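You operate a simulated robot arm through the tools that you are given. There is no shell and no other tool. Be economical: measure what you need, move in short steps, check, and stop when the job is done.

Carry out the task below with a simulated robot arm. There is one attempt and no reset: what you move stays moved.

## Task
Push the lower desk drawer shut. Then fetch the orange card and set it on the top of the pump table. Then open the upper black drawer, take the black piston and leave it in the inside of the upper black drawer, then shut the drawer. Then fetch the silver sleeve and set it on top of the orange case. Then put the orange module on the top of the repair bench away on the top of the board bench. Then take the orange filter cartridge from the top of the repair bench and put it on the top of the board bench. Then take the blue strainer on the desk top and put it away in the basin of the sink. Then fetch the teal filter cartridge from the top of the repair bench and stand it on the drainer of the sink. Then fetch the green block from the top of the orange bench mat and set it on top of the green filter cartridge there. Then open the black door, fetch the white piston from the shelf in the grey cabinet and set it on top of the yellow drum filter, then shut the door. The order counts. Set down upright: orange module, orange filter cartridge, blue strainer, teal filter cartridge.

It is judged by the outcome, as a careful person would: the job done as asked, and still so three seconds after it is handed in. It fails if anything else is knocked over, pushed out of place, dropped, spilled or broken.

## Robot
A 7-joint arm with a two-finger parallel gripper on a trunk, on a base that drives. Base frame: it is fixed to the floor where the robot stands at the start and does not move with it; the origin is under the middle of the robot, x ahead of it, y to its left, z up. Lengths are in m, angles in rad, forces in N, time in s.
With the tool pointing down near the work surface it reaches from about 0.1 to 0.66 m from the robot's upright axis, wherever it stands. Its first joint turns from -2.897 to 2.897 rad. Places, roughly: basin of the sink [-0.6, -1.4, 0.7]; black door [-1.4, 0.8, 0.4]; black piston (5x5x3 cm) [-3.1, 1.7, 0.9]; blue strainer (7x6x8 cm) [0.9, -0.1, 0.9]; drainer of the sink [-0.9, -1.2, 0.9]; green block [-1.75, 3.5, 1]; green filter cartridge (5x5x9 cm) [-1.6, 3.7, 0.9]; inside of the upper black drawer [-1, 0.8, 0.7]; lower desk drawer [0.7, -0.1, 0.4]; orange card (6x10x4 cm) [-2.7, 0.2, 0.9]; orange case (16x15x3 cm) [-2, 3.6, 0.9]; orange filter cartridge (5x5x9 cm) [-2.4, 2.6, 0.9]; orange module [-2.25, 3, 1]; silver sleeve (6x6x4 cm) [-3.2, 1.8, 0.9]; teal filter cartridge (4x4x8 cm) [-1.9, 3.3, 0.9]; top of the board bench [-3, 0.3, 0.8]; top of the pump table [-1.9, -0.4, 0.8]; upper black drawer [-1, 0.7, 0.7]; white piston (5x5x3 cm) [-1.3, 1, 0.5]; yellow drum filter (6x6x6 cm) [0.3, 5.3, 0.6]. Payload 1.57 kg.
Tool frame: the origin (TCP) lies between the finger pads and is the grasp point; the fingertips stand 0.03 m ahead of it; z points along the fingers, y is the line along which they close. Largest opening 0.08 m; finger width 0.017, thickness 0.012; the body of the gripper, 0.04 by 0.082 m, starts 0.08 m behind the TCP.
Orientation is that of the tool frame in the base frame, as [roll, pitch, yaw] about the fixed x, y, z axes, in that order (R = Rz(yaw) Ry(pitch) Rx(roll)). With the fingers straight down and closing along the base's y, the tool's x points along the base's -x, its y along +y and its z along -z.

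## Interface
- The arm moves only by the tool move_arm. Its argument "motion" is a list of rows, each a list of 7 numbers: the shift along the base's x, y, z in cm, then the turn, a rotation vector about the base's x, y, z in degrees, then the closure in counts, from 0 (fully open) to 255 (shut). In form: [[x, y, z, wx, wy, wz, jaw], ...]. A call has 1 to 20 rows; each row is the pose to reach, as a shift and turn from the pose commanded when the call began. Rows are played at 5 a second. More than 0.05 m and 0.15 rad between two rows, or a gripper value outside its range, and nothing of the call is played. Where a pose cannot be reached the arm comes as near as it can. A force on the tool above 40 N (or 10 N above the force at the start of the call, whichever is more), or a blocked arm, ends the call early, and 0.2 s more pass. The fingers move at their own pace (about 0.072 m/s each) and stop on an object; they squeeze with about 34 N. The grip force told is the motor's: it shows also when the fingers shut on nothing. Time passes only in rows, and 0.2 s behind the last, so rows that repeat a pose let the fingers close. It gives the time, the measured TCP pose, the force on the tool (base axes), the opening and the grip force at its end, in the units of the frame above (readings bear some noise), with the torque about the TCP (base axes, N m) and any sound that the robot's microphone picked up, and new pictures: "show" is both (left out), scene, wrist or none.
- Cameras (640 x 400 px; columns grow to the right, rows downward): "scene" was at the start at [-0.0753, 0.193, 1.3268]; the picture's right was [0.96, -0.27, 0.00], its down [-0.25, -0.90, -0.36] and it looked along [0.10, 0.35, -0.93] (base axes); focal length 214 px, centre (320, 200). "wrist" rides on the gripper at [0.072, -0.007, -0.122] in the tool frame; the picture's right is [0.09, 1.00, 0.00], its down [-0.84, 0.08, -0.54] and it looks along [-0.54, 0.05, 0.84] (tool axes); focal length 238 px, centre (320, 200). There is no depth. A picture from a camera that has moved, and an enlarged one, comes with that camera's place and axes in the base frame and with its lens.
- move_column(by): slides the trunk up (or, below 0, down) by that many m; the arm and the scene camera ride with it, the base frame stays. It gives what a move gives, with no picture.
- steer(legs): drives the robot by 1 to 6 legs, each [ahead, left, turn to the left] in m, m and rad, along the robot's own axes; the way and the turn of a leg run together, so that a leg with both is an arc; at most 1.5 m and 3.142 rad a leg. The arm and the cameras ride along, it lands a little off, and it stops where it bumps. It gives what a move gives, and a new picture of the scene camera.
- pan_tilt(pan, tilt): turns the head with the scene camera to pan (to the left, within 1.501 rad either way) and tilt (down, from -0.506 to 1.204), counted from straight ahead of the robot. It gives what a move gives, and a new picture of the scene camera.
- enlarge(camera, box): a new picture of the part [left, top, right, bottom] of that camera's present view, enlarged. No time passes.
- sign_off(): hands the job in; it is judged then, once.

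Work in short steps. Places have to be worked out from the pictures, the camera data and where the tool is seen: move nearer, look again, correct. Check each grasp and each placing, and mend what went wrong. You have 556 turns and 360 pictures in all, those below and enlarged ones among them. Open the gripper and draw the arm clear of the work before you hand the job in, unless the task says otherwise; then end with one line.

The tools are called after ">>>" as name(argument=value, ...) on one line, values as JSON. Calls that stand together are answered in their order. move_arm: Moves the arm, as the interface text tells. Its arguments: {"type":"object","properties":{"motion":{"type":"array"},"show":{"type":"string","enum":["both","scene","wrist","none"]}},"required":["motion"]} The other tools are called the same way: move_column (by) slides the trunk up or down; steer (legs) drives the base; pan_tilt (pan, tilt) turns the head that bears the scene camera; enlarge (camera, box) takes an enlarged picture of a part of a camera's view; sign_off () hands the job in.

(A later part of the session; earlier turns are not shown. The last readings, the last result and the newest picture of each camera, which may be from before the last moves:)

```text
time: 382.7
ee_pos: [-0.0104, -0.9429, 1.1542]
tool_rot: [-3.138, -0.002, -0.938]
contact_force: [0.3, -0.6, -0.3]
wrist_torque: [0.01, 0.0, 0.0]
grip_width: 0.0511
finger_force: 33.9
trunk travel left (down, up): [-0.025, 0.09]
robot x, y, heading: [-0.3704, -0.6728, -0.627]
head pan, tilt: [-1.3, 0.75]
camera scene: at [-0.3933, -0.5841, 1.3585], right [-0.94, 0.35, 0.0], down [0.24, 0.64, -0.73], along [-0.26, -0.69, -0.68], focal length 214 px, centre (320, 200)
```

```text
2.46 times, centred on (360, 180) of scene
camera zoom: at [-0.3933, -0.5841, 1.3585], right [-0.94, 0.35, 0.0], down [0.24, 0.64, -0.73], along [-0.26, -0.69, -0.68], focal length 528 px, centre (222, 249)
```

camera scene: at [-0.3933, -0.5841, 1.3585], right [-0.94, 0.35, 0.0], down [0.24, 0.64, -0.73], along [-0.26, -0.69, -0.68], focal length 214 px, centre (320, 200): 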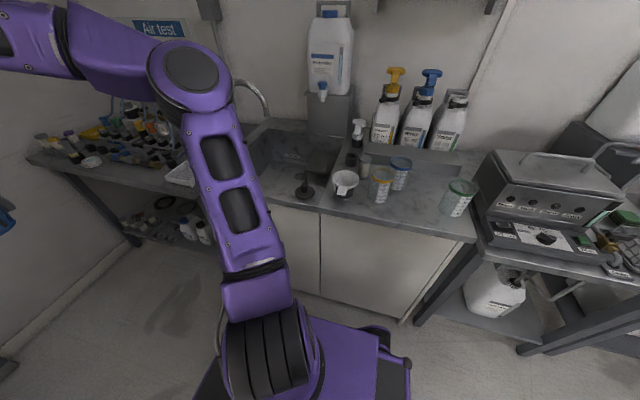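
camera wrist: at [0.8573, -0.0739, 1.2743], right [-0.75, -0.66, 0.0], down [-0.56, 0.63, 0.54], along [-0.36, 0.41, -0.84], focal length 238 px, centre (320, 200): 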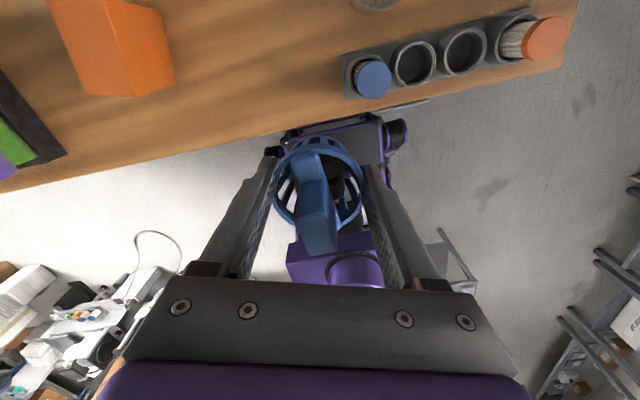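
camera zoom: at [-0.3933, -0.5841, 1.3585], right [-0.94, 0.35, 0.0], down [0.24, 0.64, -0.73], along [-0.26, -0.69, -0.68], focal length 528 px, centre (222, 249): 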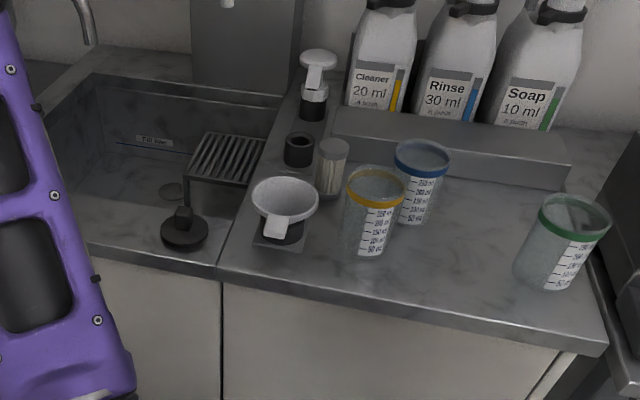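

The basin lies near room X 0.2–0.55 and Y -1.27 to -1.65, with a rack on its right, a stopper on the front rim and the tap at the back. I will set the strainer at about (0.345, -1.36), so I position the robot.

>>> steer(legs=[[0.24, -0.06, 0]])

```text
time: 384.5
ee_pos: [0.1486, -1.1307, 1.154]
tool_rot: [-3.139, -0.004, -0.94]
contact_force: [0.7, 0.0, 0.4]
wrist_torque: [-0.01, 0.0, 0.02]
grip_width: 0.0507
finger_force: 33.8
trunk travel left (down, up): [-0.025, 0.09]
robot x, y, heading: [-0.221, -0.861, -0.632]
head pan, tilt: [-1.3, 0.75]
camera scene: at [-0.2354, -0.7726, 1.3585], right [-0.94, 0.35, 0.0], down [0.24, 0.64, -0.73], along [-0.26, -0.68, -0.68], focal length 214 px, centre (320, 200)
```

scene: 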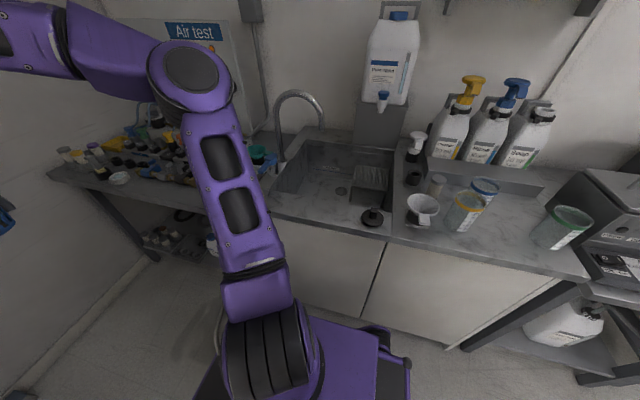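

I swing the arm round to the right over the counter front, clear of the tap (its tip is near (0.44, -1.45, 1.05)).

>>> move_arm(motion=[[-4.2, -2.4, 0, 0, 0, -4.8, 150], [-7.5, -5.7, 0, 0, 0, -9.6, 150], [-11.1, -8.6, 0, 0, 0, -14.4, 150], [-15, -11.1, 0, 0, 0, -19.2, 150], [-19.1, -13.2, 0, 0, 0, -24, 150], [-23.4, -14.9, 0, 0, 0, -28.8, 150], [-27.8, -16.1, 0, 0, 0, -33.6, 150], [-32.4, -16.8, 0, 0, 0, -38.4, 150], [-37, -17, 0, 0, 0, -43.2, 150], [-41.6, -16.8, 0, 0, 0, -48, 150], [-46.1, -16.1, 0, 0, 0, -52.8, 150], [-50.6, -14.9, 0, 0, 0, -57.6, 150], [-54.9, -13.2, 0, 0, 0, -62.4, 150], [-59, -11.1, 0, 0, 0, -67.2, 150], [-62.8, -8.6, 0, 0, 0, -72, 150]])

```text
time: 387.7
ee_pos: [-0.4794, -1.2154, 1.1549]
tool_rot: [-3.138, -0.004, -2.197]
contact_force: [-0.5, 0.2, 0.1]
wrist_torque: [-0.01, 0.05, 0.0]
grip_width: 0.0507
finger_force: 34.1
trunk travel left (down, up): [-0.025, 0.09]
robot x, y, heading: [-0.2157, -0.8562, -0.627]
head pan, tilt: [-1.3, 0.75]
camera scene: at [-0.2352, -0.7729, 1.3585], right [-0.94, 0.35, 0.0], down [0.24, 0.64, -0.73], along [-0.26, -0.68, -0.68], focal length 214 px, centre (320, 200)
camera wrist: at [-0.5161, -1.2791, 1.2746], right [-0.86, 0.51, 0.0], down [0.43, 0.73, 0.54], along [0.28, 0.46, -0.84], focal length 238 px, centre (320, 200)
```

scene: 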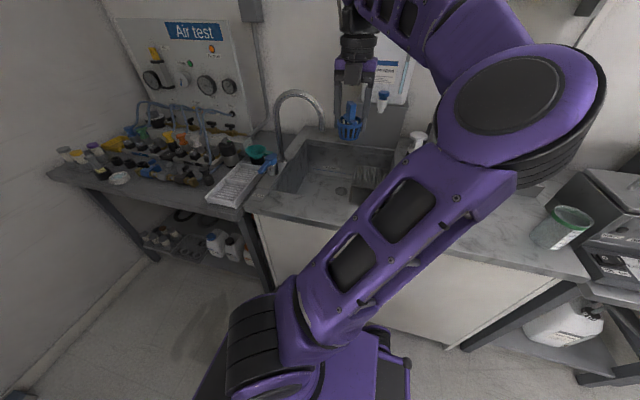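
wrist: 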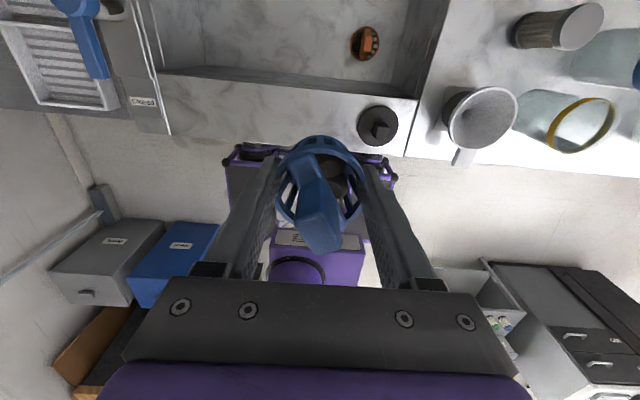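

There is a small brown item in the basin at about room (0.25, -1.36), so I aim for (0.39, -1.36) instead. I turn the tool -90° so that the camera stays away from the tap.

>>> move_arm(motion=[[0, 0, 0, 0, 0, -8, 150], [0, 0, 0, 0, 0, -16, 150], [0, 0, 0, 0, 0, -24, 150], [0, 0, 0, 0, 0, -32, 150], [0, 0, 0, 0, 0, -40, 150], [0, 0, 0, 0, 0, -48, 150], [0, 0, 0, 0, 0, -56, 150], [0, 0, 0, 0, 0, -64, 150], [0, -2, 0, 0, 0, -72, 150], [0, -5, 0, 0, 0, -80, 150], [0, -8, 0, 0, 0, -85, 150], [-0.1, -11.5, 0, 0, 0, -90, 150]])

```text
time: 390.3
ee_pos: [-0.4819, -1.3338, 1.1545]
tool_rot: [-3.138, -0.003, 2.512]
contact_force: [-0.1, 0.9, -0.2]
wrist_torque: [-0.04, 0.01, 0.0]
grip_width: 0.0511
finger_force: 34.0
trunk travel left (down, up): [-0.025, 0.09]
robot x, y, heading: [-0.2149, -0.8621, -0.63]
head pan, tilt: [-1.3, 0.75]
camera scene: at [-0.2353, -0.7724, 1.3585], right [-0.94, 0.35, 0.0], down [0.24, 0.64, -0.73], along [-0.26, -0.68, -0.68], focal length 214 px, centre (320, 200)
camera wrist: at [-0.5429, -1.2968, 1.2747], right [0.51, 0.86, 0.0], down [0.73, -0.43, 0.54], along [0.46, -0.28, -0.84], focal length 238 px, centre (320, 200)
```

scene: 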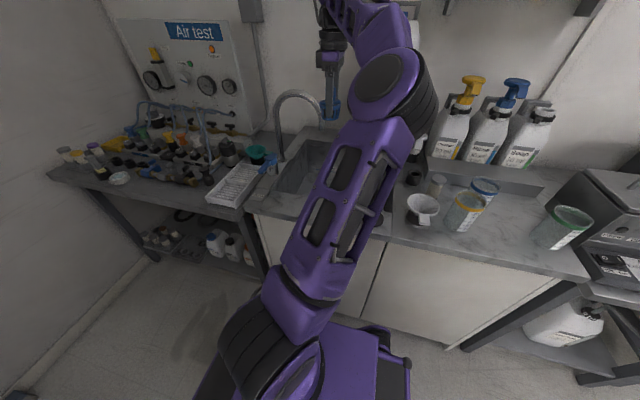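
wrist: 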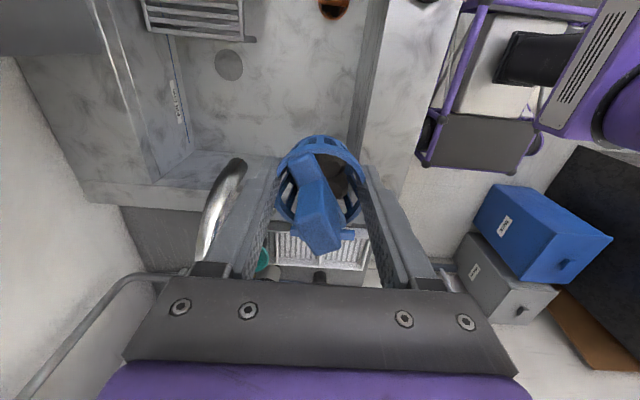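

The tap spout is about 8 cm from the tool axis. I shift 2–3 cm away from it and lower half-way.

>>> move_arm(motion=[[-0.3, 1.4, 0, 0, 0, 0, 150], [-0.6, 2.7, -2, 0, 0, 0, 150], [-0.6, 2.7, -6, 0, 0, 0, 150], [-0.6, 2.7, -10, 0, 0, 0, 150], [-0.6, 2.7, -14, 0, 0, 0, 150], [-0.6, 2.7, -18, 0, 0, 0, 150], [-0.6, 2.7, -22, 0, 0, 0, 150]])

```text
time: 391.9
ee_pos: [-0.4872, -1.3045, 0.9325]
tool_rot: [-3.139, -0.003, 2.519]
contact_force: [0.7, 0.1, -0.2]
wrist_torque: [-0.01, 0.01, -0.02]
grip_width: 0.0509
finger_force: 33.9
trunk travel left (down, up): [-0.025, 0.09]
robot x, y, heading: [-0.2192, -0.8582, -0.634]
head pan, tilt: [-1.3, 0.75]
camera scene: at [-0.2352, -0.7726, 1.3585], right [-0.94, 0.35, 0.0], down [0.24, 0.64, -0.73], along [-0.26, -0.68, -0.68], focal length 214 px, centre (320, 200)
camera wrist: at [-0.5478, -1.2685, 1.0538], right [0.51, 0.86, 0.0], down [0.73, -0.43, 0.54], along [0.46, -0.28, -0.84], focal length 238 px, centre (320, 200)
```

scene: 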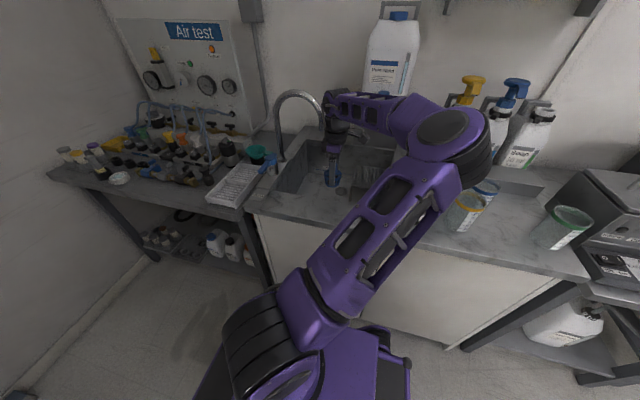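
wrist: 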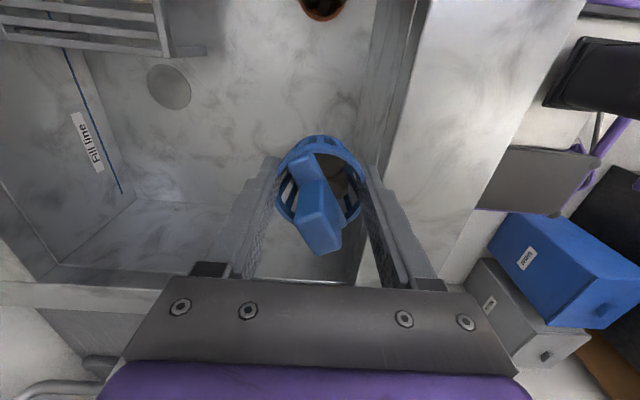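

>>> move_arm(motion=[[0, 0, -3, 0, 0, 0, 150], [0, 0, -6, 0, 0, 0, 150], [0, 0, -9, 0, 0, 0, 150], [0, 0, -11, 0, 0, 0, 150]])

```text
time: 392.9
ee_pos: [-0.4856, -1.3053, 0.8227]
tool_rot: [-3.138, -0.003, 2.517]
contact_force: [-0.6, 0.3, 0.2]
wrist_torque: [0.0, 0.01, -0.03]
grip_width: 0.0508
finger_force: 33.9
trunk travel left (down, up): [-0.025, 0.09]
robot x, y, heading: [-0.2139, -0.8565, -0.63]
head pan, tilt: [-1.3, 0.75]
camera scene: at [-0.2353, -0.7726, 1.3585], right [-0.94, 0.35, 0.0], down [0.24, 0.64, -0.73], along [-0.26, -0.68, -0.68], focal length 214 px, centre (320, 200)
camera wrist: at [-0.5476, -1.269, 0.9438], right [0.51, 0.86, 0.0], down [0.73, -0.43, 0.54], along [0.46, -0.28, -0.84], focal length 238 px, centre (320, 200)
```

scene: 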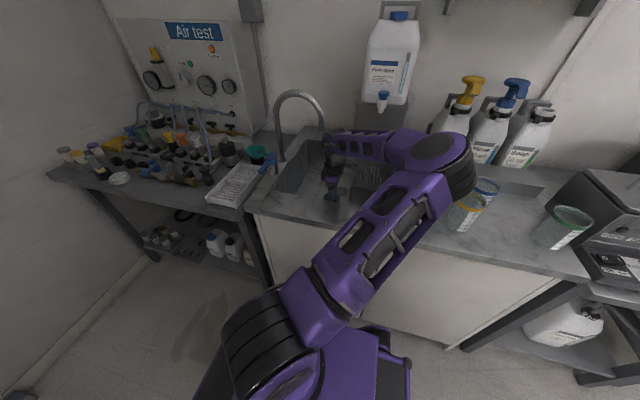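
wrist: 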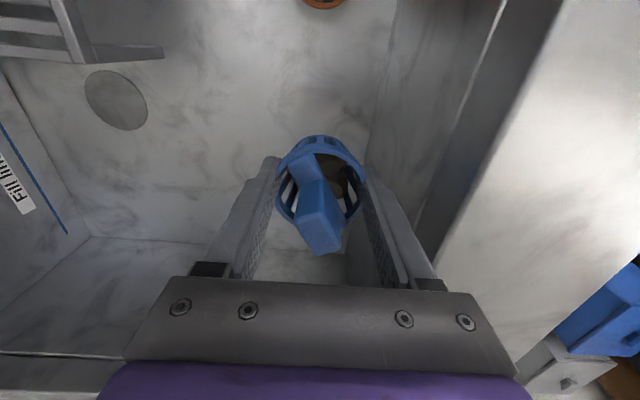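

>>> move_arm(motion=[[0, 0, -2, 0, 0, 0, 150], [0, 0, -3.5, 0, 0, 0, 150], [0, 0, -4.3, 0, 0, 0, 150], [0, 0, -5, 0, 0, 0, 150]])

```text
time: 393.9
ee_pos: [-0.485, -1.3057, 0.7727]
tool_rot: [-3.138, -0.004, 2.517]
contact_force: [0.6, 0.0, -0.8]
wrist_torque: [0.01, -0.01, -0.01]
grip_width: 0.0508
finger_force: 34.0
trunk travel left (down, up): [-0.025, 0.09]
robot x, y, heading: [-0.2161, -0.8575, -0.628]
head pan, tilt: [-1.3, 0.75]
camera scene: at [-0.2353, -0.7727, 1.3585], right [-0.94, 0.35, 0.0], down [0.24, 0.64, -0.73], along [-0.26, -0.68, -0.68], focal length 214 px, centre (320, 200)
camera wrist: at [-0.5475, -1.2684, 0.8944], right [0.51, 0.86, 0.0], down [0.73, -0.43, 0.54], along [0.46, -0.28, -0.84], focal length 238 px, centre (320, 200)
```

scene: 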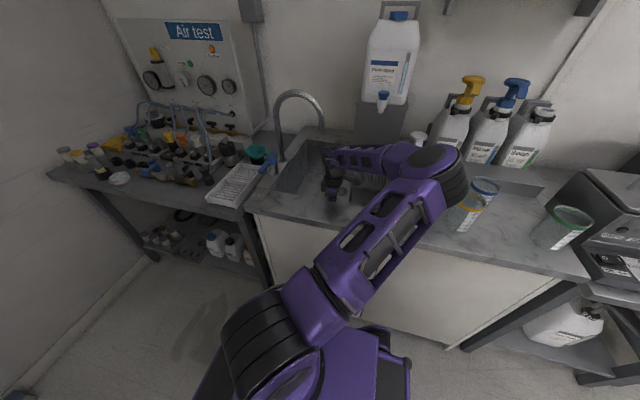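
wrist: 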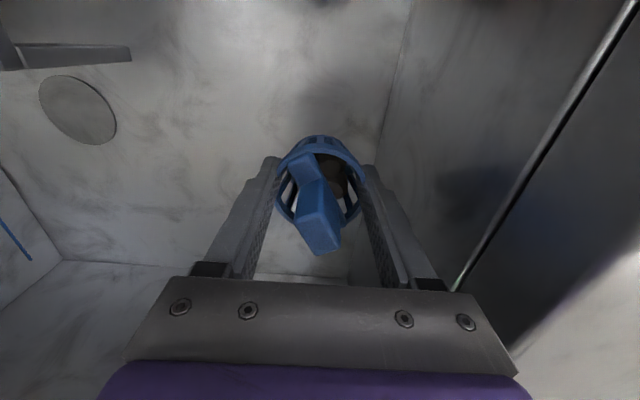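

>>> move_arm(motion=[[0, 0, -0.8, 0, 0, 0, 150], [0, 0, -1.6, 0, 0, 0, 150], [0, 0, -2.4, 0, 0, 0, 150], [0, 0, -3.2, 0, 0, 0, 150]], show="wrist")

```text
time: 394.9
ee_pos: [-0.4858, -1.305, 0.7425]
tool_rot: [-3.138, -0.005, 2.517]
contact_force: [0.5, 0.4, 0.1]
wrist_torque: [-0.03, 0.0, -0.01]
grip_width: 0.0506
finger_force: 34.1
trunk travel left (down, up): [-0.025, 0.09]
robot x, y, heading: [-0.2155, -0.862, -0.63]
head pan, tilt: [-1.3, 0.75]
camera wrist: at [-0.548, -1.2684, 0.8625], right [0.51, 0.86, 0.0], down [0.73, -0.43, 0.54], along [0.46, -0.28, -0.84], focal length 238 px, centre (320, 200)
```

wrist: 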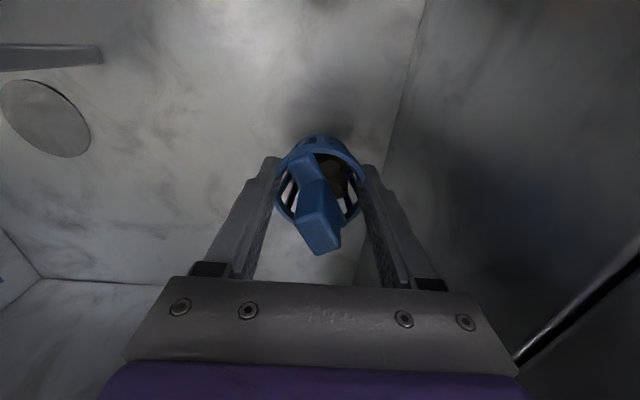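

>>> move_arm(motion=[[0, 0, -0.8, 0, 0, 0, 150], [0, 0, -1.6, 0, 0, 0, 150], [0, 0, -2.4, 0, 0, 0, 150], [0, 0, -3.2, 0, 0, 0, 150]], show="wrist")

```text
time: 395.9
ee_pos: [-0.4872, -1.3047, 0.7109]
tool_rot: [-3.139, -0.004, 2.517]
contact_force: [1.1, 0.2, 1.0]
wrist_torque: [0.0, -0.02, -0.04]
grip_width: 0.0508
finger_force: 34.2
trunk travel left (down, up): [-0.025, 0.09]
robot x, y, heading: [-0.2152, -0.862, -0.633]
head pan, tilt: [-1.3, 0.75]
camera wrist: at [-0.5478, -1.2683, 0.8308], right [0.51, 0.86, 0.0], down [0.73, -0.43, 0.54], along [0.46, -0.28, -0.84], focal length 238 px, centre (320, 200)
```

wrist: 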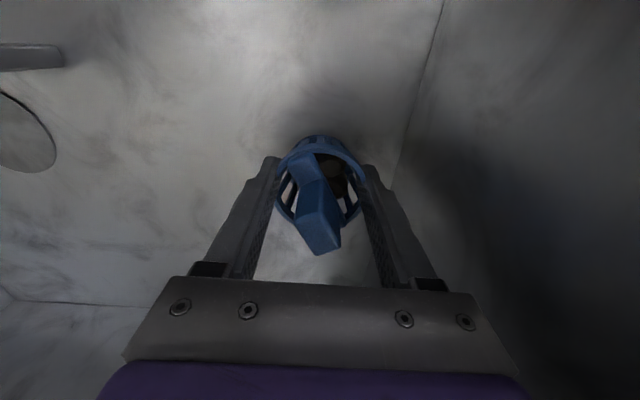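

>>> move_arm(motion=[[0, 0, -0.8, 0, 0, 0, 150], [0, 0, -1.5, 0, 0, 0, 150], [0, 0, -2.2, 0, 0, 0, 150], [0, 0, -2.8, 0, 0, 0, 150]])

```text
time: 396.7
ee_pos: [-0.4868, -1.3064, 0.6958]
tool_rot: [-3.13, -0.002, 2.515]
contact_force: [0.8, 3.2, 17.4]
wrist_torque: [0.24, -0.13, -0.05]
grip_width: 0.0516
finger_force: 34.1
trunk travel left (down, up): [-0.025, 0.09]
robot x, y, heading: [-0.2147, -0.86, -0.631]
head pan, tilt: [-1.3, 0.75]
stopped in row 3: the force on the tool passed its limit at 45 N (the readings are from after the stop); the commanded pose is now the measured one
camera scene: at [-0.2346, -0.7714, 1.3583], right [-0.94, 0.35, 0.0], down [0.24, 0.64, -0.73], along [-0.26, -0.69, -0.68], focal length 214 px, centre (320, 200)
camera wrist: at [-0.5475, -1.2694, 0.817], right [0.51, 0.86, -0.01], down [0.73, -0.42, 0.54], along [0.46, -0.28, -0.84], focal length 238 px, centre (320, 200)
```

scene: 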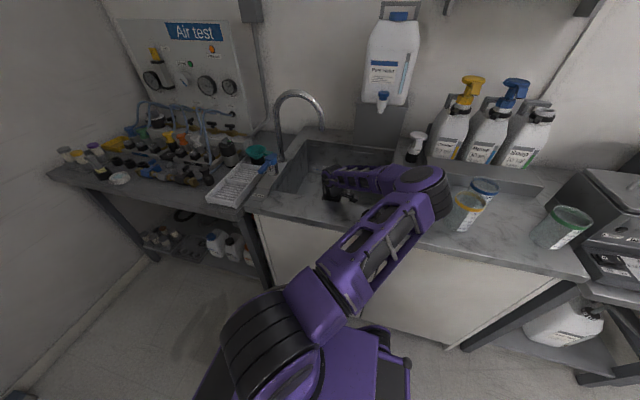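
wrist: 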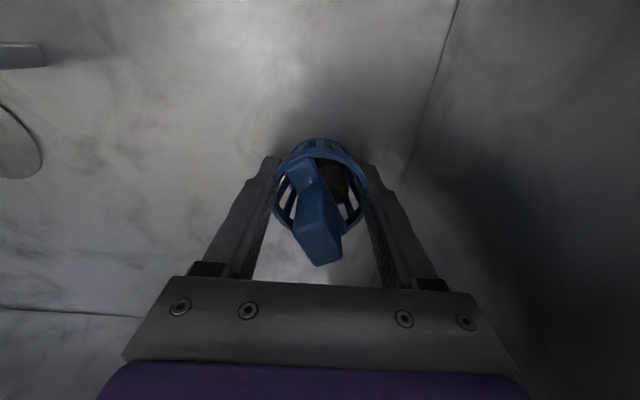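

It touches the basin floor. I open a little and rise straight up.

>>> move_arm(motion=[[0, 0, 0.3, 0, 0, 0, 90], [0, 0, 0.3, 0, 0, 0, 50], [0, 0, 0.3, 0, 0, 0, 50], [0, 0, 3, 0, 0, 0, 50], [0, 0, 7, 0, 0, 0, 50], [0, 0, 11, 0, 0, 0, 50], [0, 0, 15, 0, 0, 0, 50], [0, 0, 19, 0, 0, 0, 50], [0, 0, 23, 0, 0, 0, 50]])

```text
time: 398.7
ee_pos: [-0.4868, -1.3069, 0.9249]
tool_rot: [-3.133, -0.003, 2.516]
contact_force: [0.3, -0.4, 0.1]
wrist_torque: [0.04, -0.02, -0.03]
grip_width: 0.0644
finger_force: 0.0
trunk travel left (down, up): [-0.025, 0.09]
robot x, y, heading: [-0.2186, -0.8578, -0.627]
head pan, tilt: [-1.3, 0.75]
camera scene: at [-0.2354, -0.7728, 1.3585], right [-0.94, 0.35, 0.0], down [0.24, 0.64, -0.73], along [-0.26, -0.68, -0.68], focal length 214 px, centre (320, 200)
camera wrist: at [-0.5477, -1.2696, 1.0463], right [0.51, 0.86, -0.01], down [0.73, -0.42, 0.54], along [0.46, -0.28, -0.84], focal length 238 px, centre (320, 200)
```

scene: 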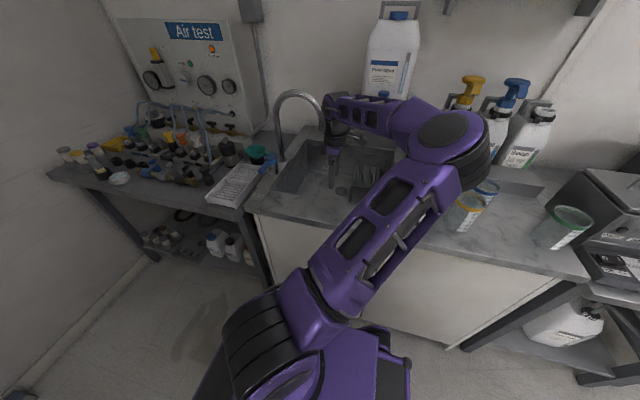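
wrist: 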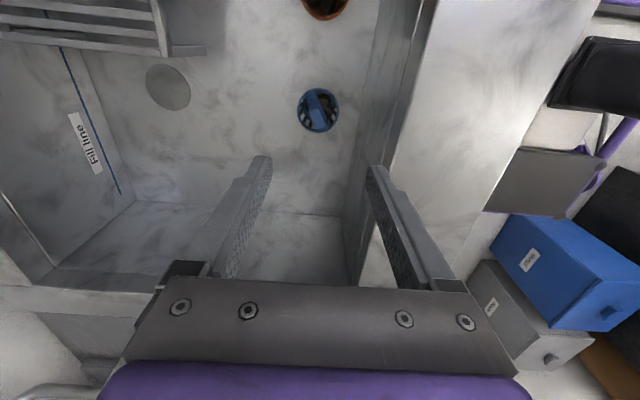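

The strainer stands upright in the basin. I raise the arm and swing it back to the front.

>>> move_arm(motion=[[0, 0, 4.5, 0, 0, 0, 50], [0, 0, 9, 0, 0, 0, 50], [0, 0, 13.5, 0, 0, 0, 50], [0, 0, 18, 0, 0, 0, 50], [0.3, 3, 21, 0, 0, 0, 50], [0.6, 6.2, 23, 0, 0, 0, 0], [0.9, 9.3, 23, 0, 0, 0, 0]], show="none")

```text
time: 400.3
ee_pos: [-0.4772, -1.2142, 1.1538]
tool_rot: [-3.132, -0.004, 2.517]
contact_force: [-0.3, 0.4, -0.6]
wrist_torque: [0.02, 0.01, -0.01]
grip_width: 0.08
finger_force: 0.1
trunk travel left (down, up): [-0.025, 0.09]
robot x, y, heading: [-0.2177, -0.8605, -0.635]
head pan, tilt: [-1.3, 0.75]
```

>>> move_arm(motion=[[3.8, -2.5, 0, 0, 0, 8, 0], [7.9, -4.6, 0, 0, 0, 16, 0], [12.2, -6.3, 0, 0, 0, 24, 0], [16.7, -7.5, 0, 0, 0, 32, 0], [21.2, -8.2, 0, 0, 0, 40, 0], [25.8, -8.4, 0, 0, 0, 48, 0], [30.4, -8.2, 0, 0, 0, 56, 0], [35, -7.5, 0, 0, 0, 64, 0], [39.4, -6.3, 0, 0, 0, 72, 0], [43.7, -4.6, 0, 0, 0, 80, 0], [47.8, -2.5, 0, 0, 0, 88, 0], [51.7, 0, 0, 0, 0, 96, 0], [55.3, 2.9, 0, 0, 0, 104, 0], [58.5, 6.1, 0, 0, 0, 112, 0]], show="none")

```text
time: 403.3
ee_pos: [0.1075, -1.1519, 1.155]
tool_rot: [-3.133, -0.004, -1.81]
contact_force: [-0.1, -0.5, -0.3]
wrist_torque: [0.03, 0.0, 0.01]
grip_width: 0.08
finger_force: 0.0
trunk travel left (down, up): [-0.025, 0.09]
robot x, y, heading: [-0.2155, -0.8591, -0.631]
head pan, tilt: [-1.3, 0.75]
```

Now the teal cartridge. I back along the aisle, turn, and back along the repair bench.

>>> steer(legs=[[0, 0.12, 0], [-1.45, 0, 0], [-1.4, 0.05, 0], [0, 0, -1.571], [-1.1, -0.25, 0], [-1.05, -0.2, 0]])

>>> pan_tilt(pan=-1.45, tilt=0.75)

```text
time: 432.8
ee_pos: [-1.8447, 2.6299, 1.1544]
tool_rot: [-3.132, -0.002, 2.911]
contact_force: [0.6, -0.6, 0.4]
wrist_torque: [0.02, 0.04, -0.01]
grip_width: 0.0797
finger_force: 0.1
trunk travel left (down, up): [-0.025, 0.09]
robot x, y, heading: [-1.556, 2.9518, -2.188]
head pan, tilt: [-1.3, 0.75]
camera scene: at [-1.468, 2.9747, 1.3585], right [0.34, 0.94, 0.0], down [0.64, -0.23, -0.73], along [-0.69, 0.25, -0.68], focal length 214 px, centre (320, 200)
```

scene: 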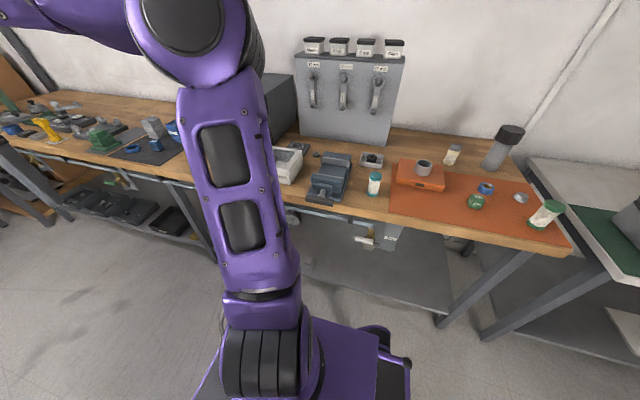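

```text
time: 433.5
ee_pos: [-1.8438, 2.629, 1.1558]
tool_rot: [-3.133, 0.0, 2.913]
contact_force: [0.2, 0.2, -0.6]
wrist_torque: [0.0, -0.02, -0.02]
grip_width: 0.08
finger_force: 0.2
trunk travel left (down, up): [-0.025, 0.09]
robot x, y, heading: [-1.5574, 2.9566, -2.188]
head pan, tilt: [-1.45, 0.75]
camera scene: at [-1.4629, 2.986, 1.3585], right [0.48, 0.88, 0.0], down [0.6, -0.33, -0.73], along [-0.64, 0.35, -0.68], focal length 214 px, centre (320, 200)
```

scene: 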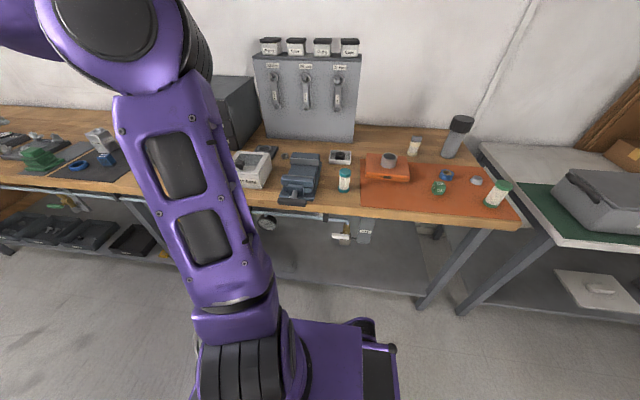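

The teal cartridge stands at (-1.949, 3.354). I swing round to it.

>>> move_arm(motion=[[-3.6, 2.9, 0, 0, 0, -7.5, 0], [-6.6, 6.4, 0, 0, 0, -15, 0], [-9.2, 10.2, 0, 0, 0, -22.5, 0], [-11.3, 14.3, 0, 0, 0, -30, 0], [-13, 18.6, 0, 0, 0, -37.5, 0], [-14.3, 23, 0, 0, 0, -45, 0], [-15.1, 27.6, 0, 0, 0, -52.5, 0], [-15.4, 32.2, 0, 0, 0, -60, 0], [-15.2, 36.8, 0, 0, 0, -67.5, 0], [-14.5, 41.3, 0, 0, 0, -75, 0], [-13.4, 45.8, 0, 0, 0, -82.5, 0], [-11.8, 50.1, 0, 0, 0, -90, 0], [-9.8, 54.2, 0, 0, 0, -97.5, 0], [-7.3, 58.1, 0, 0, 0, -105, 0], [-4.5, 61.7, 0, 0, 0, -112.5, 0]])

```text
time: 436.7
ee_pos: [-1.8886, 3.2467, 1.1554]
tool_rot: [-3.131, -0.002, 0.947]
contact_force: [0.6, 0.2, -1.1]
wrist_torque: [-0.01, -0.04, 0.01]
grip_width: 0.0801
finger_force: 0.1
trunk travel left (down, up): [-0.025, 0.09]
robot x, y, heading: [-1.5585, 2.9522, -2.186]
head pan, tilt: [-1.45, 0.75]
camera scene: at [-1.463, 2.9859, 1.3585], right [0.48, 0.88, 0.0], down [0.6, -0.33, -0.73], along [-0.64, 0.35, -0.68], focal length 214 px, centre (320, 200)
camera wrist: at [-1.8514, 3.3084, 1.2757], right [0.86, -0.51, -0.01], down [-0.42, -0.73, 0.54], along [-0.28, -0.46, -0.84], focal length 238 px, centre (320, 200)
```

scene: 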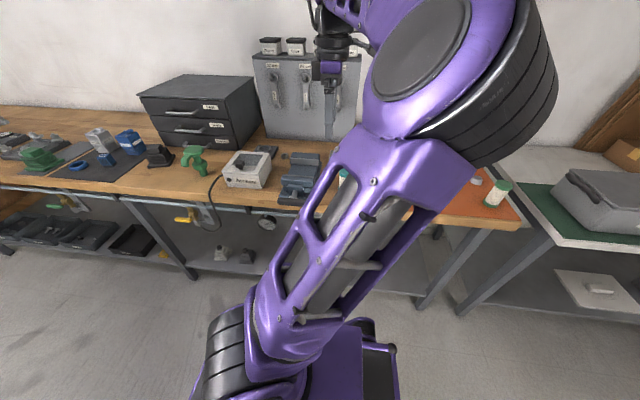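
wrist: 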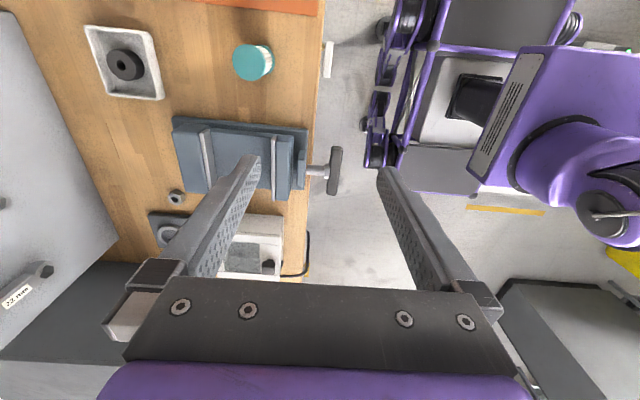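

>>> move_arm(motion=[[-1.6, 3.2, -2, 0, 0, 0, 0], [-3.3, 6.4, -4, 0, 0, 0, 0], [-4.9, 9.6, -7, 0, 0, 0, 20], [-4.9, 9.6, -11, 0, 0, 0, 40], [-4.9, 9.6, -15, 0, 0, 0, 40]], show="wrist")

```text
time: 437.9
ee_pos: [-1.9384, 3.3418, 1.0042]
tool_rot: [-3.134, -0.005, 0.949]
contact_force: [0.2, 1.0, -0.5]
wrist_torque: [-0.01, -0.04, 0.01]
grip_width: 0.0674
finger_force: 0.1
trunk travel left (down, up): [-0.025, 0.09]
robot x, y, heading: [-1.5587, 2.9572, -2.191]
head pan, tilt: [-1.45, 0.75]
camera wrist: at [-1.9012, 3.4025, 1.1251], right [0.86, -0.51, -0.01], down [-0.42, -0.73, 0.54], along [-0.28, -0.46, -0.84], focal length 238 px, centre (320, 200)
```

wrist: 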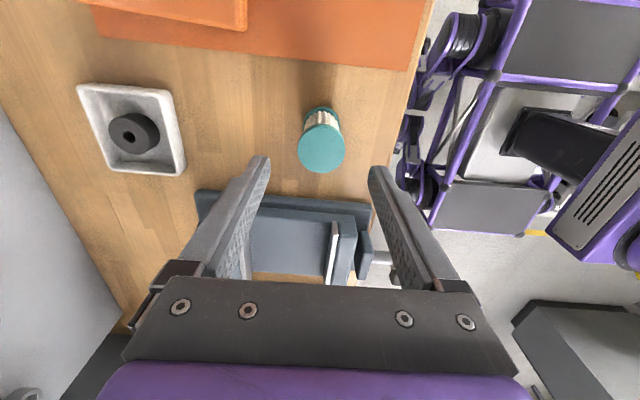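

>>> move_arm(motion=[[0, 0, -4, 0, 0, 0, 60], [0, 0, -8, 0, 0, 0, 60], [0, 0, -9.8, 0, 0, 0, 60], [0, 0, -9.8, 0, 0, 0, 200], [0, 0, -9.8, 0, 0, 0, 210], [0, 0, -9.8, 0, 0, 0, 210]], show="wrist")

```text
time: 439.3
ee_pos: [-1.9392, 3.3422, 0.9077]
tool_rot: [-3.133, -0.001, 0.947]
contact_force: [0.1, -0.3, -0.2]
wrist_torque: [-0.03, -0.01, 0.03]
grip_width: 0.0379
finger_force: 34.0
trunk travel left (down, up): [-0.025, 0.09]
robot x, y, heading: [-1.5546, 2.957, -2.192]
head pan, tilt: [-1.45, 0.75]
camera wrist: at [-1.9018, 3.4033, 1.0272], right [0.86, -0.51, -0.01], down [-0.42, -0.73, 0.54], along [-0.28, -0.46, -0.84], focal length 238 px, centre (320, 200)
```

wrist: 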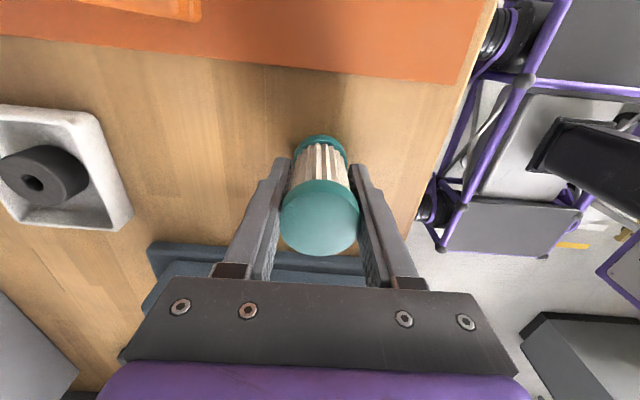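

It is gripped. I lift and draw in.

>>> move_arm(motion=[[0, 0, 4.5, 0, 0, 0, 210], [0, 0, 9, 0, 0, 0, 210], [0, 0, 13.5, 0, 0, 0, 210], [0, 0, 18, 0, 0, 0, 210], [0, 0, 22, 0, 0, 0, 210], [1.8, -3.2, 24, 0, 0, 0, 210], [3.6, -6.4, 24.5, 0, 0, 0, 210], [5.4, -9.5, 24.5, 0, 0, 0, 210]], show="wrist")

```text
time: 441.1
ee_pos: [-1.885, 3.2474, 1.1514]
tool_rot: [-3.133, -0.001, 0.948]
contact_force: [-0.1, 0.4, -0.5]
wrist_torque: [-0.02, -0.01, 0.04]
grip_width: 0.0372
finger_force: 34.4
trunk travel left (down, up): [-0.025, 0.09]
robot x, y, heading: [-1.5527, 2.9512, -2.187]
head pan, tilt: [-1.45, 0.75]
camera wrist: at [-1.8476, 3.3081, 1.2725], right [0.86, -0.51, -0.01], down [-0.42, -0.73, 0.54], along [-0.28, -0.46, -0.84], focal length 238 px, centre (320, 200)
```

wrist: 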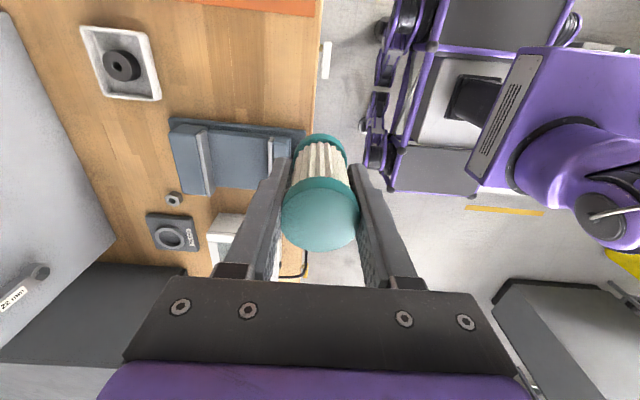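

>>> move_arm(motion=[[-2.8, -3.6, 0, 0, 0, 6, 210], [-5.3, -7.5, 0, 0, 0, 12, 210], [-7.3, -11.6, 0, 0, 0, 18, 210], [-8.9, -15.9, 0, 0, 0, 24, 210], [-10, -20.4, 0, 0, 0, 30, 210], [-10.7, -24.9, 0, 0, 0, 36, 210], [-10.9, -29.5, 0, 0, 0, 42, 210], [-10.6, -34.1, 0, 0, 0, 48, 210], [-9.8, -38.7, 0, 0, 0, 54, 210], [-8.5, -43.1, 0, 0, 0, 60, 210], [-6.8, -47.4, 0, 0, 0, 66, 210], [-4.7, -51.5, 0, 0, 0, 72, 210], [-2.1, -55.3, 0, 0, 0, 78, 210], [0.9, -58.8, 0, 0, 0, 84, 210]], show="none")

```text
time: 444.1
ee_pos: [-1.8747, 2.6581, 1.1523]
tool_rot: [-3.134, -0.002, 2.415]
contact_force: [0.5, -0.8, -0.2]
wrist_torque: [-0.02, 0.0, 0.02]
grip_width: 0.0368
finger_force: 34.4
trunk travel left (down, up): [-0.025, 0.09]
robot x, y, heading: [-1.5613, 2.9581, -2.191]
head pan, tilt: [-1.45, 0.75]
```

>>> steer(legs=[[1.1, 0.25, 0], [1.05, 0.2, 0], [0, 0, 1.565], [1.2, 0, 0], [1.15, 0, 0], [0, -0.13, 0]])

>>> pan_tilt(pan=-1.4, tilt=0.75)

```text
time: 471.3
ee_pos: [-0.3569, -0.882, 1.1514]
tool_rot: [-3.132, -0.002, -2.332]
contact_force: [0.7, -0.4, -1.6]
wrist_torque: [0.02, 0.02, 0.04]
grip_width: 0.0362
finger_force: 34.1
trunk travel left (down, up): [-0.025, 0.09]
robot x, y, heading: [-0.6405, -0.5541, -0.654]
head pan, tilt: [-1.45, 0.75]
camera scene: at [-0.6704, -0.4602, 1.3585], right [-0.86, 0.51, 0.0], down [0.35, 0.59, -0.73], along [-0.37, -0.63, -0.68], focal length 214 px, centre (320, 200)
```

scene: 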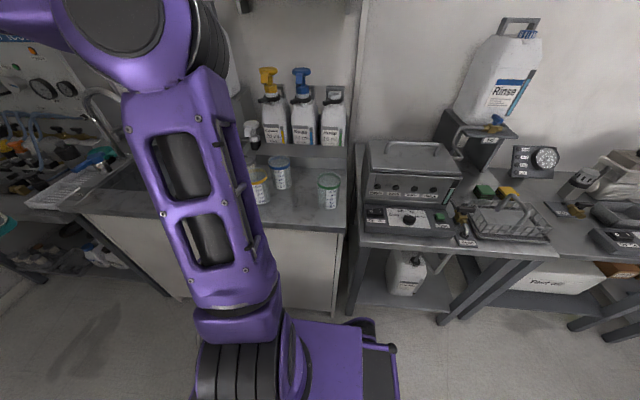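

```text
time: 471.9
ee_pos: [-0.3562, -0.8819, 1.1514]
tool_rot: [-3.133, -0.002, -2.331]
contact_force: [-0.6, -0.1, -0.7]
wrist_torque: [0.03, 0.0, -0.01]
grip_width: 0.0363
finger_force: 34.0
trunk travel left (down, up): [-0.025, 0.09]
robot x, y, heading: [-0.6396, -0.5516, -0.644]
head pan, tilt: [-1.4, 0.75]
camera scene: at [-0.6668, -0.4623, 1.3585], right [-0.89, 0.46, 0.0], down [0.32, 0.6, -0.73], along [-0.34, -0.65, -0.68], focal length 214 px, centre (320, 200)
```

scene: 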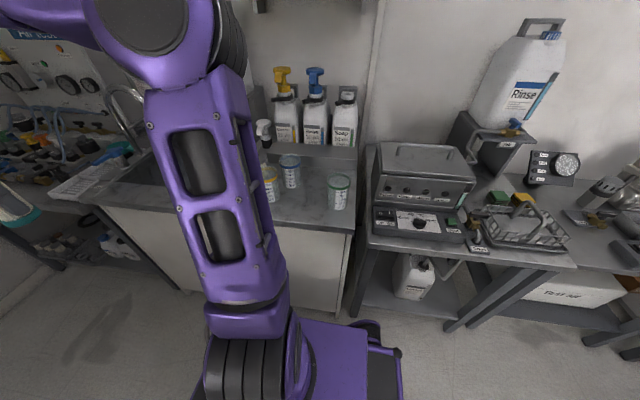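

The spot between the blue and green jars (room (-0.165, -1.355)) is free. I swing the arm to the right towards it.

>>> move_arm(motion=[[-3.6, -2.8, 0, 0, 0, -6.8, 210], [-7.5, -5.2, 0, 0, 0, -13.7, 210], [-11.6, -7.1, 0, 0, 0, -20.5, 210], [-15.9, -8.7, 0, 0, 0, -27.4, 210], [-20.3, -9.7, 0, 0, 0, -34.2, 210], [-24.9, -10.3, 0, 0, 0, -41, 210], [-29.4, -10.5, 0, 0, 0, -48, 210], [-33.9, -10.1, 0, 0, 0, -54.8, 210], [-38.4, -9.3, 0, 0, 0, -61.6, 210], [-42.8, -8, 0, 0, 0, -68.5, 210], [-47, -6.3, 0, 0, 0, -75.3, 210], [-51, -4.1, 0, 0, 0, -82.3, 210]])

```text
time: 474.5
ee_pos: [-0.868, -0.9244, 1.1499]
tool_rot: [-3.132, -0.001, 2.514]
contact_force: [-0.5, -0.8, -0.5]
wrist_torque: [0.03, -0.01, 0.01]
grip_width: 0.0362
finger_force: 34.1
trunk travel left (down, up): [-0.025, 0.09]
robot x, y, heading: [-0.6426, -0.5512, -0.653]
head pan, tilt: [-1.4, 0.75]
camera scene: at [-0.6667, -0.4624, 1.3585], right [-0.89, 0.46, 0.0], down [0.32, 0.6, -0.73], along [-0.34, -0.65, -0.68], focal length 214 px, centre (320, 200)
camera wrist: at [-0.9287, -0.8867, 1.2707], right [0.51, 0.86, -0.01], down [0.73, -0.43, 0.54], along [0.46, -0.28, -0.84], focal length 238 px, centre (320, 200)
```

scene: 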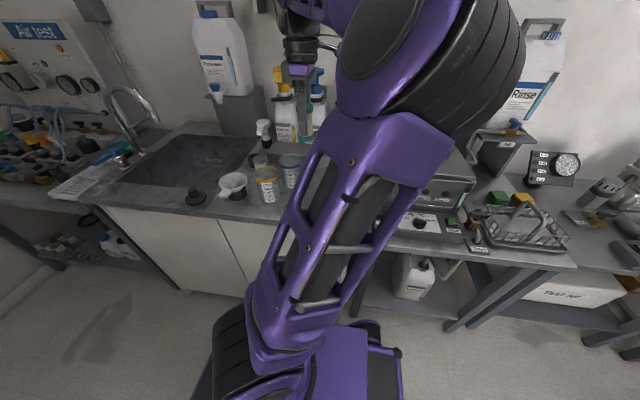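
wrist: 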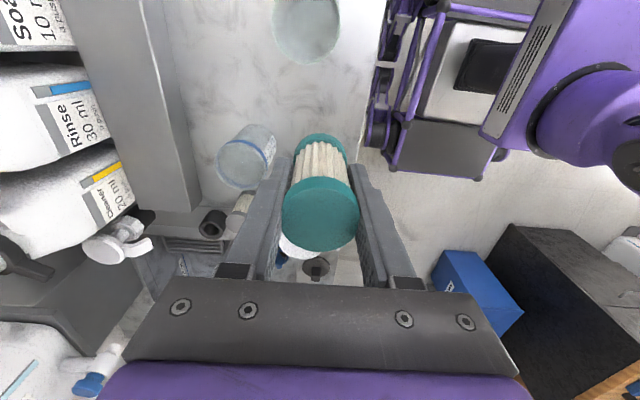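

>>> move_arm(motion=[[-2, -2.6, 0, 0, 0, 0, 210], [-4, -5.2, -1, 0, 0, 0, 210], [-6, -7.7, -3, 0, 0, 0, 210], [-6, -7.7, -7, 0, 0, 0, 210]], show="wrist")

```text
time: 475.5
ee_pos: [-0.9272, -1.0, 1.0815]
tool_rot: [-3.133, -0.003, 2.516]
contact_force: [0.8, -0.4, -0.2]
wrist_torque: [0.01, 0.0, 0.0]
grip_width: 0.036
finger_force: 33.8
trunk travel left (down, up): [-0.025, 0.09]
robot x, y, heading: [-0.6394, -0.5544, -0.649]
head pan, tilt: [-1.4, 0.75]
camera wrist: at [-0.9885, -0.9636, 1.2015], right [0.51, 0.86, -0.01], down [0.73, -0.42, 0.54], along [0.46, -0.28, -0.84], focal length 238 px, centre (320, 200)
```

wrist: 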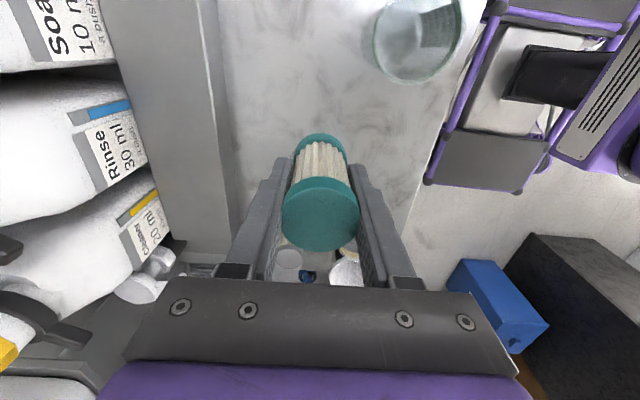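

>>> move_arm(motion=[[0, 0, -4, 0, 0, 0, 210], [0, 0, -8, 0, 0, 0, 210], [0, 0, -12, 0, 0, 0, 210], [0, 0, -13.5, 0, 0, 0, 210]], show="wrist")

```text
time: 476.5
ee_pos: [-0.9266, -0.9993, 0.9464]
tool_rot: [-3.131, -0.001, 2.514]
contact_force: [-0.4, -0.3, -1.8]
wrist_torque: [-0.01, 0.0, 0.0]
grip_width: 0.0364
finger_force: 34.0
trunk travel left (down, up): [-0.025, 0.09]
robot x, y, heading: [-0.6414, -0.5568, -0.65]
head pan, tilt: [-1.4, 0.75]
camera wrist: at [-0.9881, -0.963, 1.066], right [0.51, 0.86, -0.01], down [0.73, -0.43, 0.54], along [0.46, -0.28, -0.84], focal length 238 px, centre (320, 200)
```

wrist: 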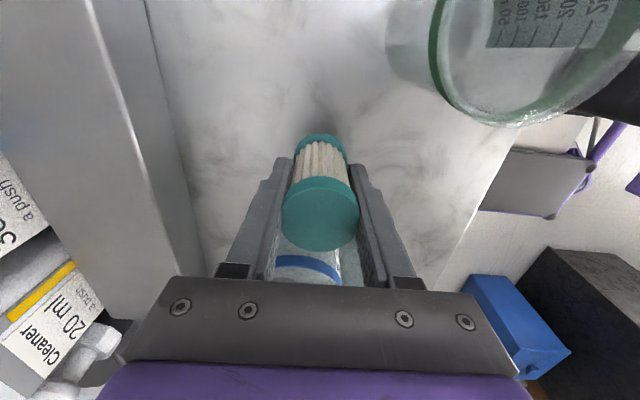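

>>> move_arm(motion=[[0, 0, -0.8, 0, 0, 0, 210], [0, 0, -1.6, 0, 0, 0, 210], [0, 0, -2.3, 0, 0, 0, 210], [0, 0, -3, 0, 0, 0, 210]], show="wrist")

```text
time: 477.5
ee_pos: [-0.9252, -0.9994, 0.9166]
tool_rot: [-3.132, -0.002, 2.516]
contact_force: [1.0, -0.7, -0.9]
wrist_torque: [-0.01, -0.04, -0.03]
grip_width: 0.0363
finger_force: 34.2
trunk travel left (down, up): [-0.025, 0.09]
robot x, y, heading: [-0.6432, -0.5533, -0.647]
head pan, tilt: [-1.4, 0.75]
camera wrist: at [-0.9877, -0.9631, 1.0367], right [0.51, 0.86, -0.01], down [0.73, -0.42, 0.54], along [0.46, -0.28, -0.84], focal length 238 px, centre (320, 200)
```

wrist: 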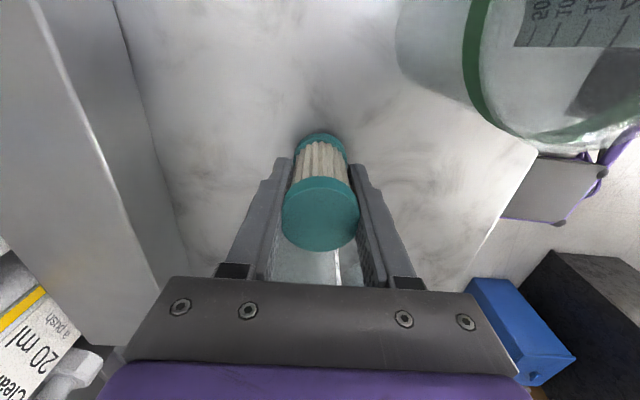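

>>> move_arm(motion=[[0, 0, -0.5, 0, 0, 0, 210], [0, 0, -1, 0, 0, 0, 210], [0, 0, -1.5, 0, 0, 0, 210], [0, 0, -2, 0, 0, 0, 210]], show="wrist")

```text
time: 478.5
ee_pos: [-0.9265, -1.002, 0.9039]
tool_rot: [-3.122, -0.002, 2.514]
contact_force: [1.6, 2.9, 17.9]
wrist_torque: [0.38, -0.22, 0.0]
grip_width: 0.0361
finger_force: 33.8
trunk travel left (down, up): [-0.025, 0.09]
robot x, y, heading: [-0.639, -0.5555, -0.649]
head pan, tilt: [-1.4, 0.75]
stopped in row 4: the force on the tool passed its limit at 44 N (the readings are from after the stop); the commanded pose is now the measured one
camera wrist: at [-0.9871, -0.9634, 1.0241], right [0.51, 0.86, -0.02], down [0.73, -0.42, 0.54], along [0.46, -0.29, -0.84], focal length 238 px, centre (320, 200)
```

wrist: 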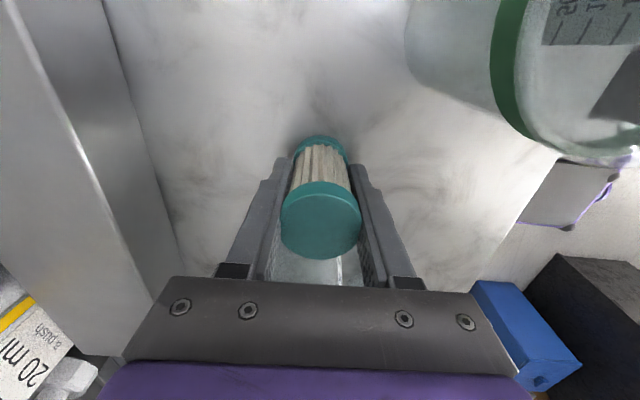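

It touches. I release and rise.

>>> move_arm(motion=[[0, 0, 0.2, 0, 0, 0, 120], [0, 0, 0.2, 0, 0, 0, 80], [0, 0, 0.2, 0, 0, 0, 80], [0, 0, 3, 0, 0, 0, 80], [0, 0, 7, 0, 0, 0, 80], [0, 0, 11.5, 0, 0, 0, 80], [0, 0, 16, 0, 0, 0, 40], [0, 0, 20.5, 0, 0, 0, 0], [1.5, 2, 24, 0, 0, 0, 0]], show="wrist")

```text
time: 480.5
ee_pos: [-0.9119, -0.9802, 1.1414]
tool_rot: [-3.128, -0.001, 2.515]
contact_force: [0.5, 0.1, -0.5]
wrist_torque: [0.02, -0.05, -0.01]
grip_width: 0.0799
finger_force: 0.0
trunk travel left (down, up): [-0.025, 0.09]
robot x, y, heading: [-0.6448, -0.556, -0.65]
head pan, tilt: [-1.4, 0.75]
camera wrist: at [-0.9735, -0.9423, 1.2626], right [0.51, 0.86, -0.01], down [0.73, -0.42, 0.54], along [0.46, -0.28, -0.84], focal length 238 px, centre (320, 200)
```

wrist: 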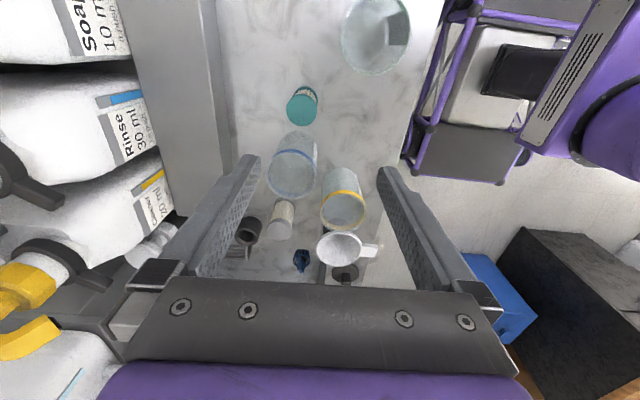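

The teal cartridge stands on the drainer. I swing the arm back to the front.

>>> move_arm(motion=[[2, 2.7, 0.5, 0, 0, 0, 0], [4, 5.3, 1, 0, 0, 0, 0], [8, 3.1, 1, 0, 0, 8, 0], [12.2, 1.4, 1, 0, 0, 16, 0], [16.6, 0.1, 1, 0, 0, 24, 0], [21.1, -0.7, 1, 0, 0, 32, 0], [25.6, -1.1, 1, 0, 0, 40, 0], [30.1, -0.9, 1, 0, 0, 48, 0], [34.7, -0.3, 1, 0, 0, 56, 0], [39.1, 0.7, 1, 0, 0, 64, 0], [43.4, 2.3, 1, 0, 0, 72, 0], [47.5, 4.2, 1, 0, 0, 80, 0], [51.4, 6.6, 1, 0, 0, 88, 0], [55, 9.4, 1, 0, 0, 96, 0]], show="scene")

```text
time: 483.5
ee_pos: [-0.3618, -0.887, 1.1508]
tool_rot: [-3.126, -0.002, -2.092]
contact_force: [0.1, -0.3, -0.2]
wrist_torque: [-0.02, -0.05, 0.01]
grip_width: 0.0798
finger_force: 0.0
trunk travel left (down, up): [-0.025, 0.09]
robot x, y, heading: [-0.6431, -0.5532, -0.65]
head pan, tilt: [-1.4, 0.75]
camera scene: at [-0.667, -0.4624, 1.3585], right [-0.89, 0.46, 0.0], down [0.32, 0.6, -0.73], along [-0.34, -0.65, -0.68], focal length 214 px, centre (320, 200)
```

scene: 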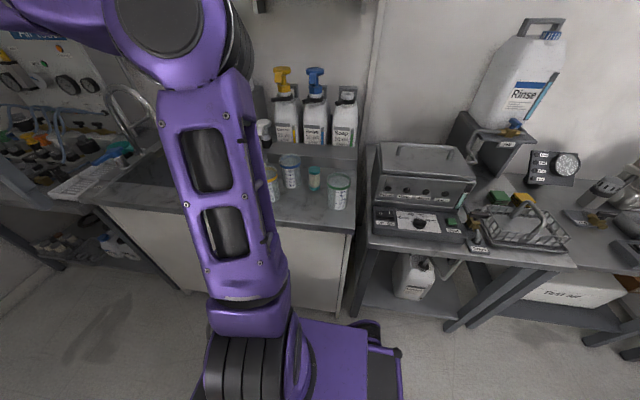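

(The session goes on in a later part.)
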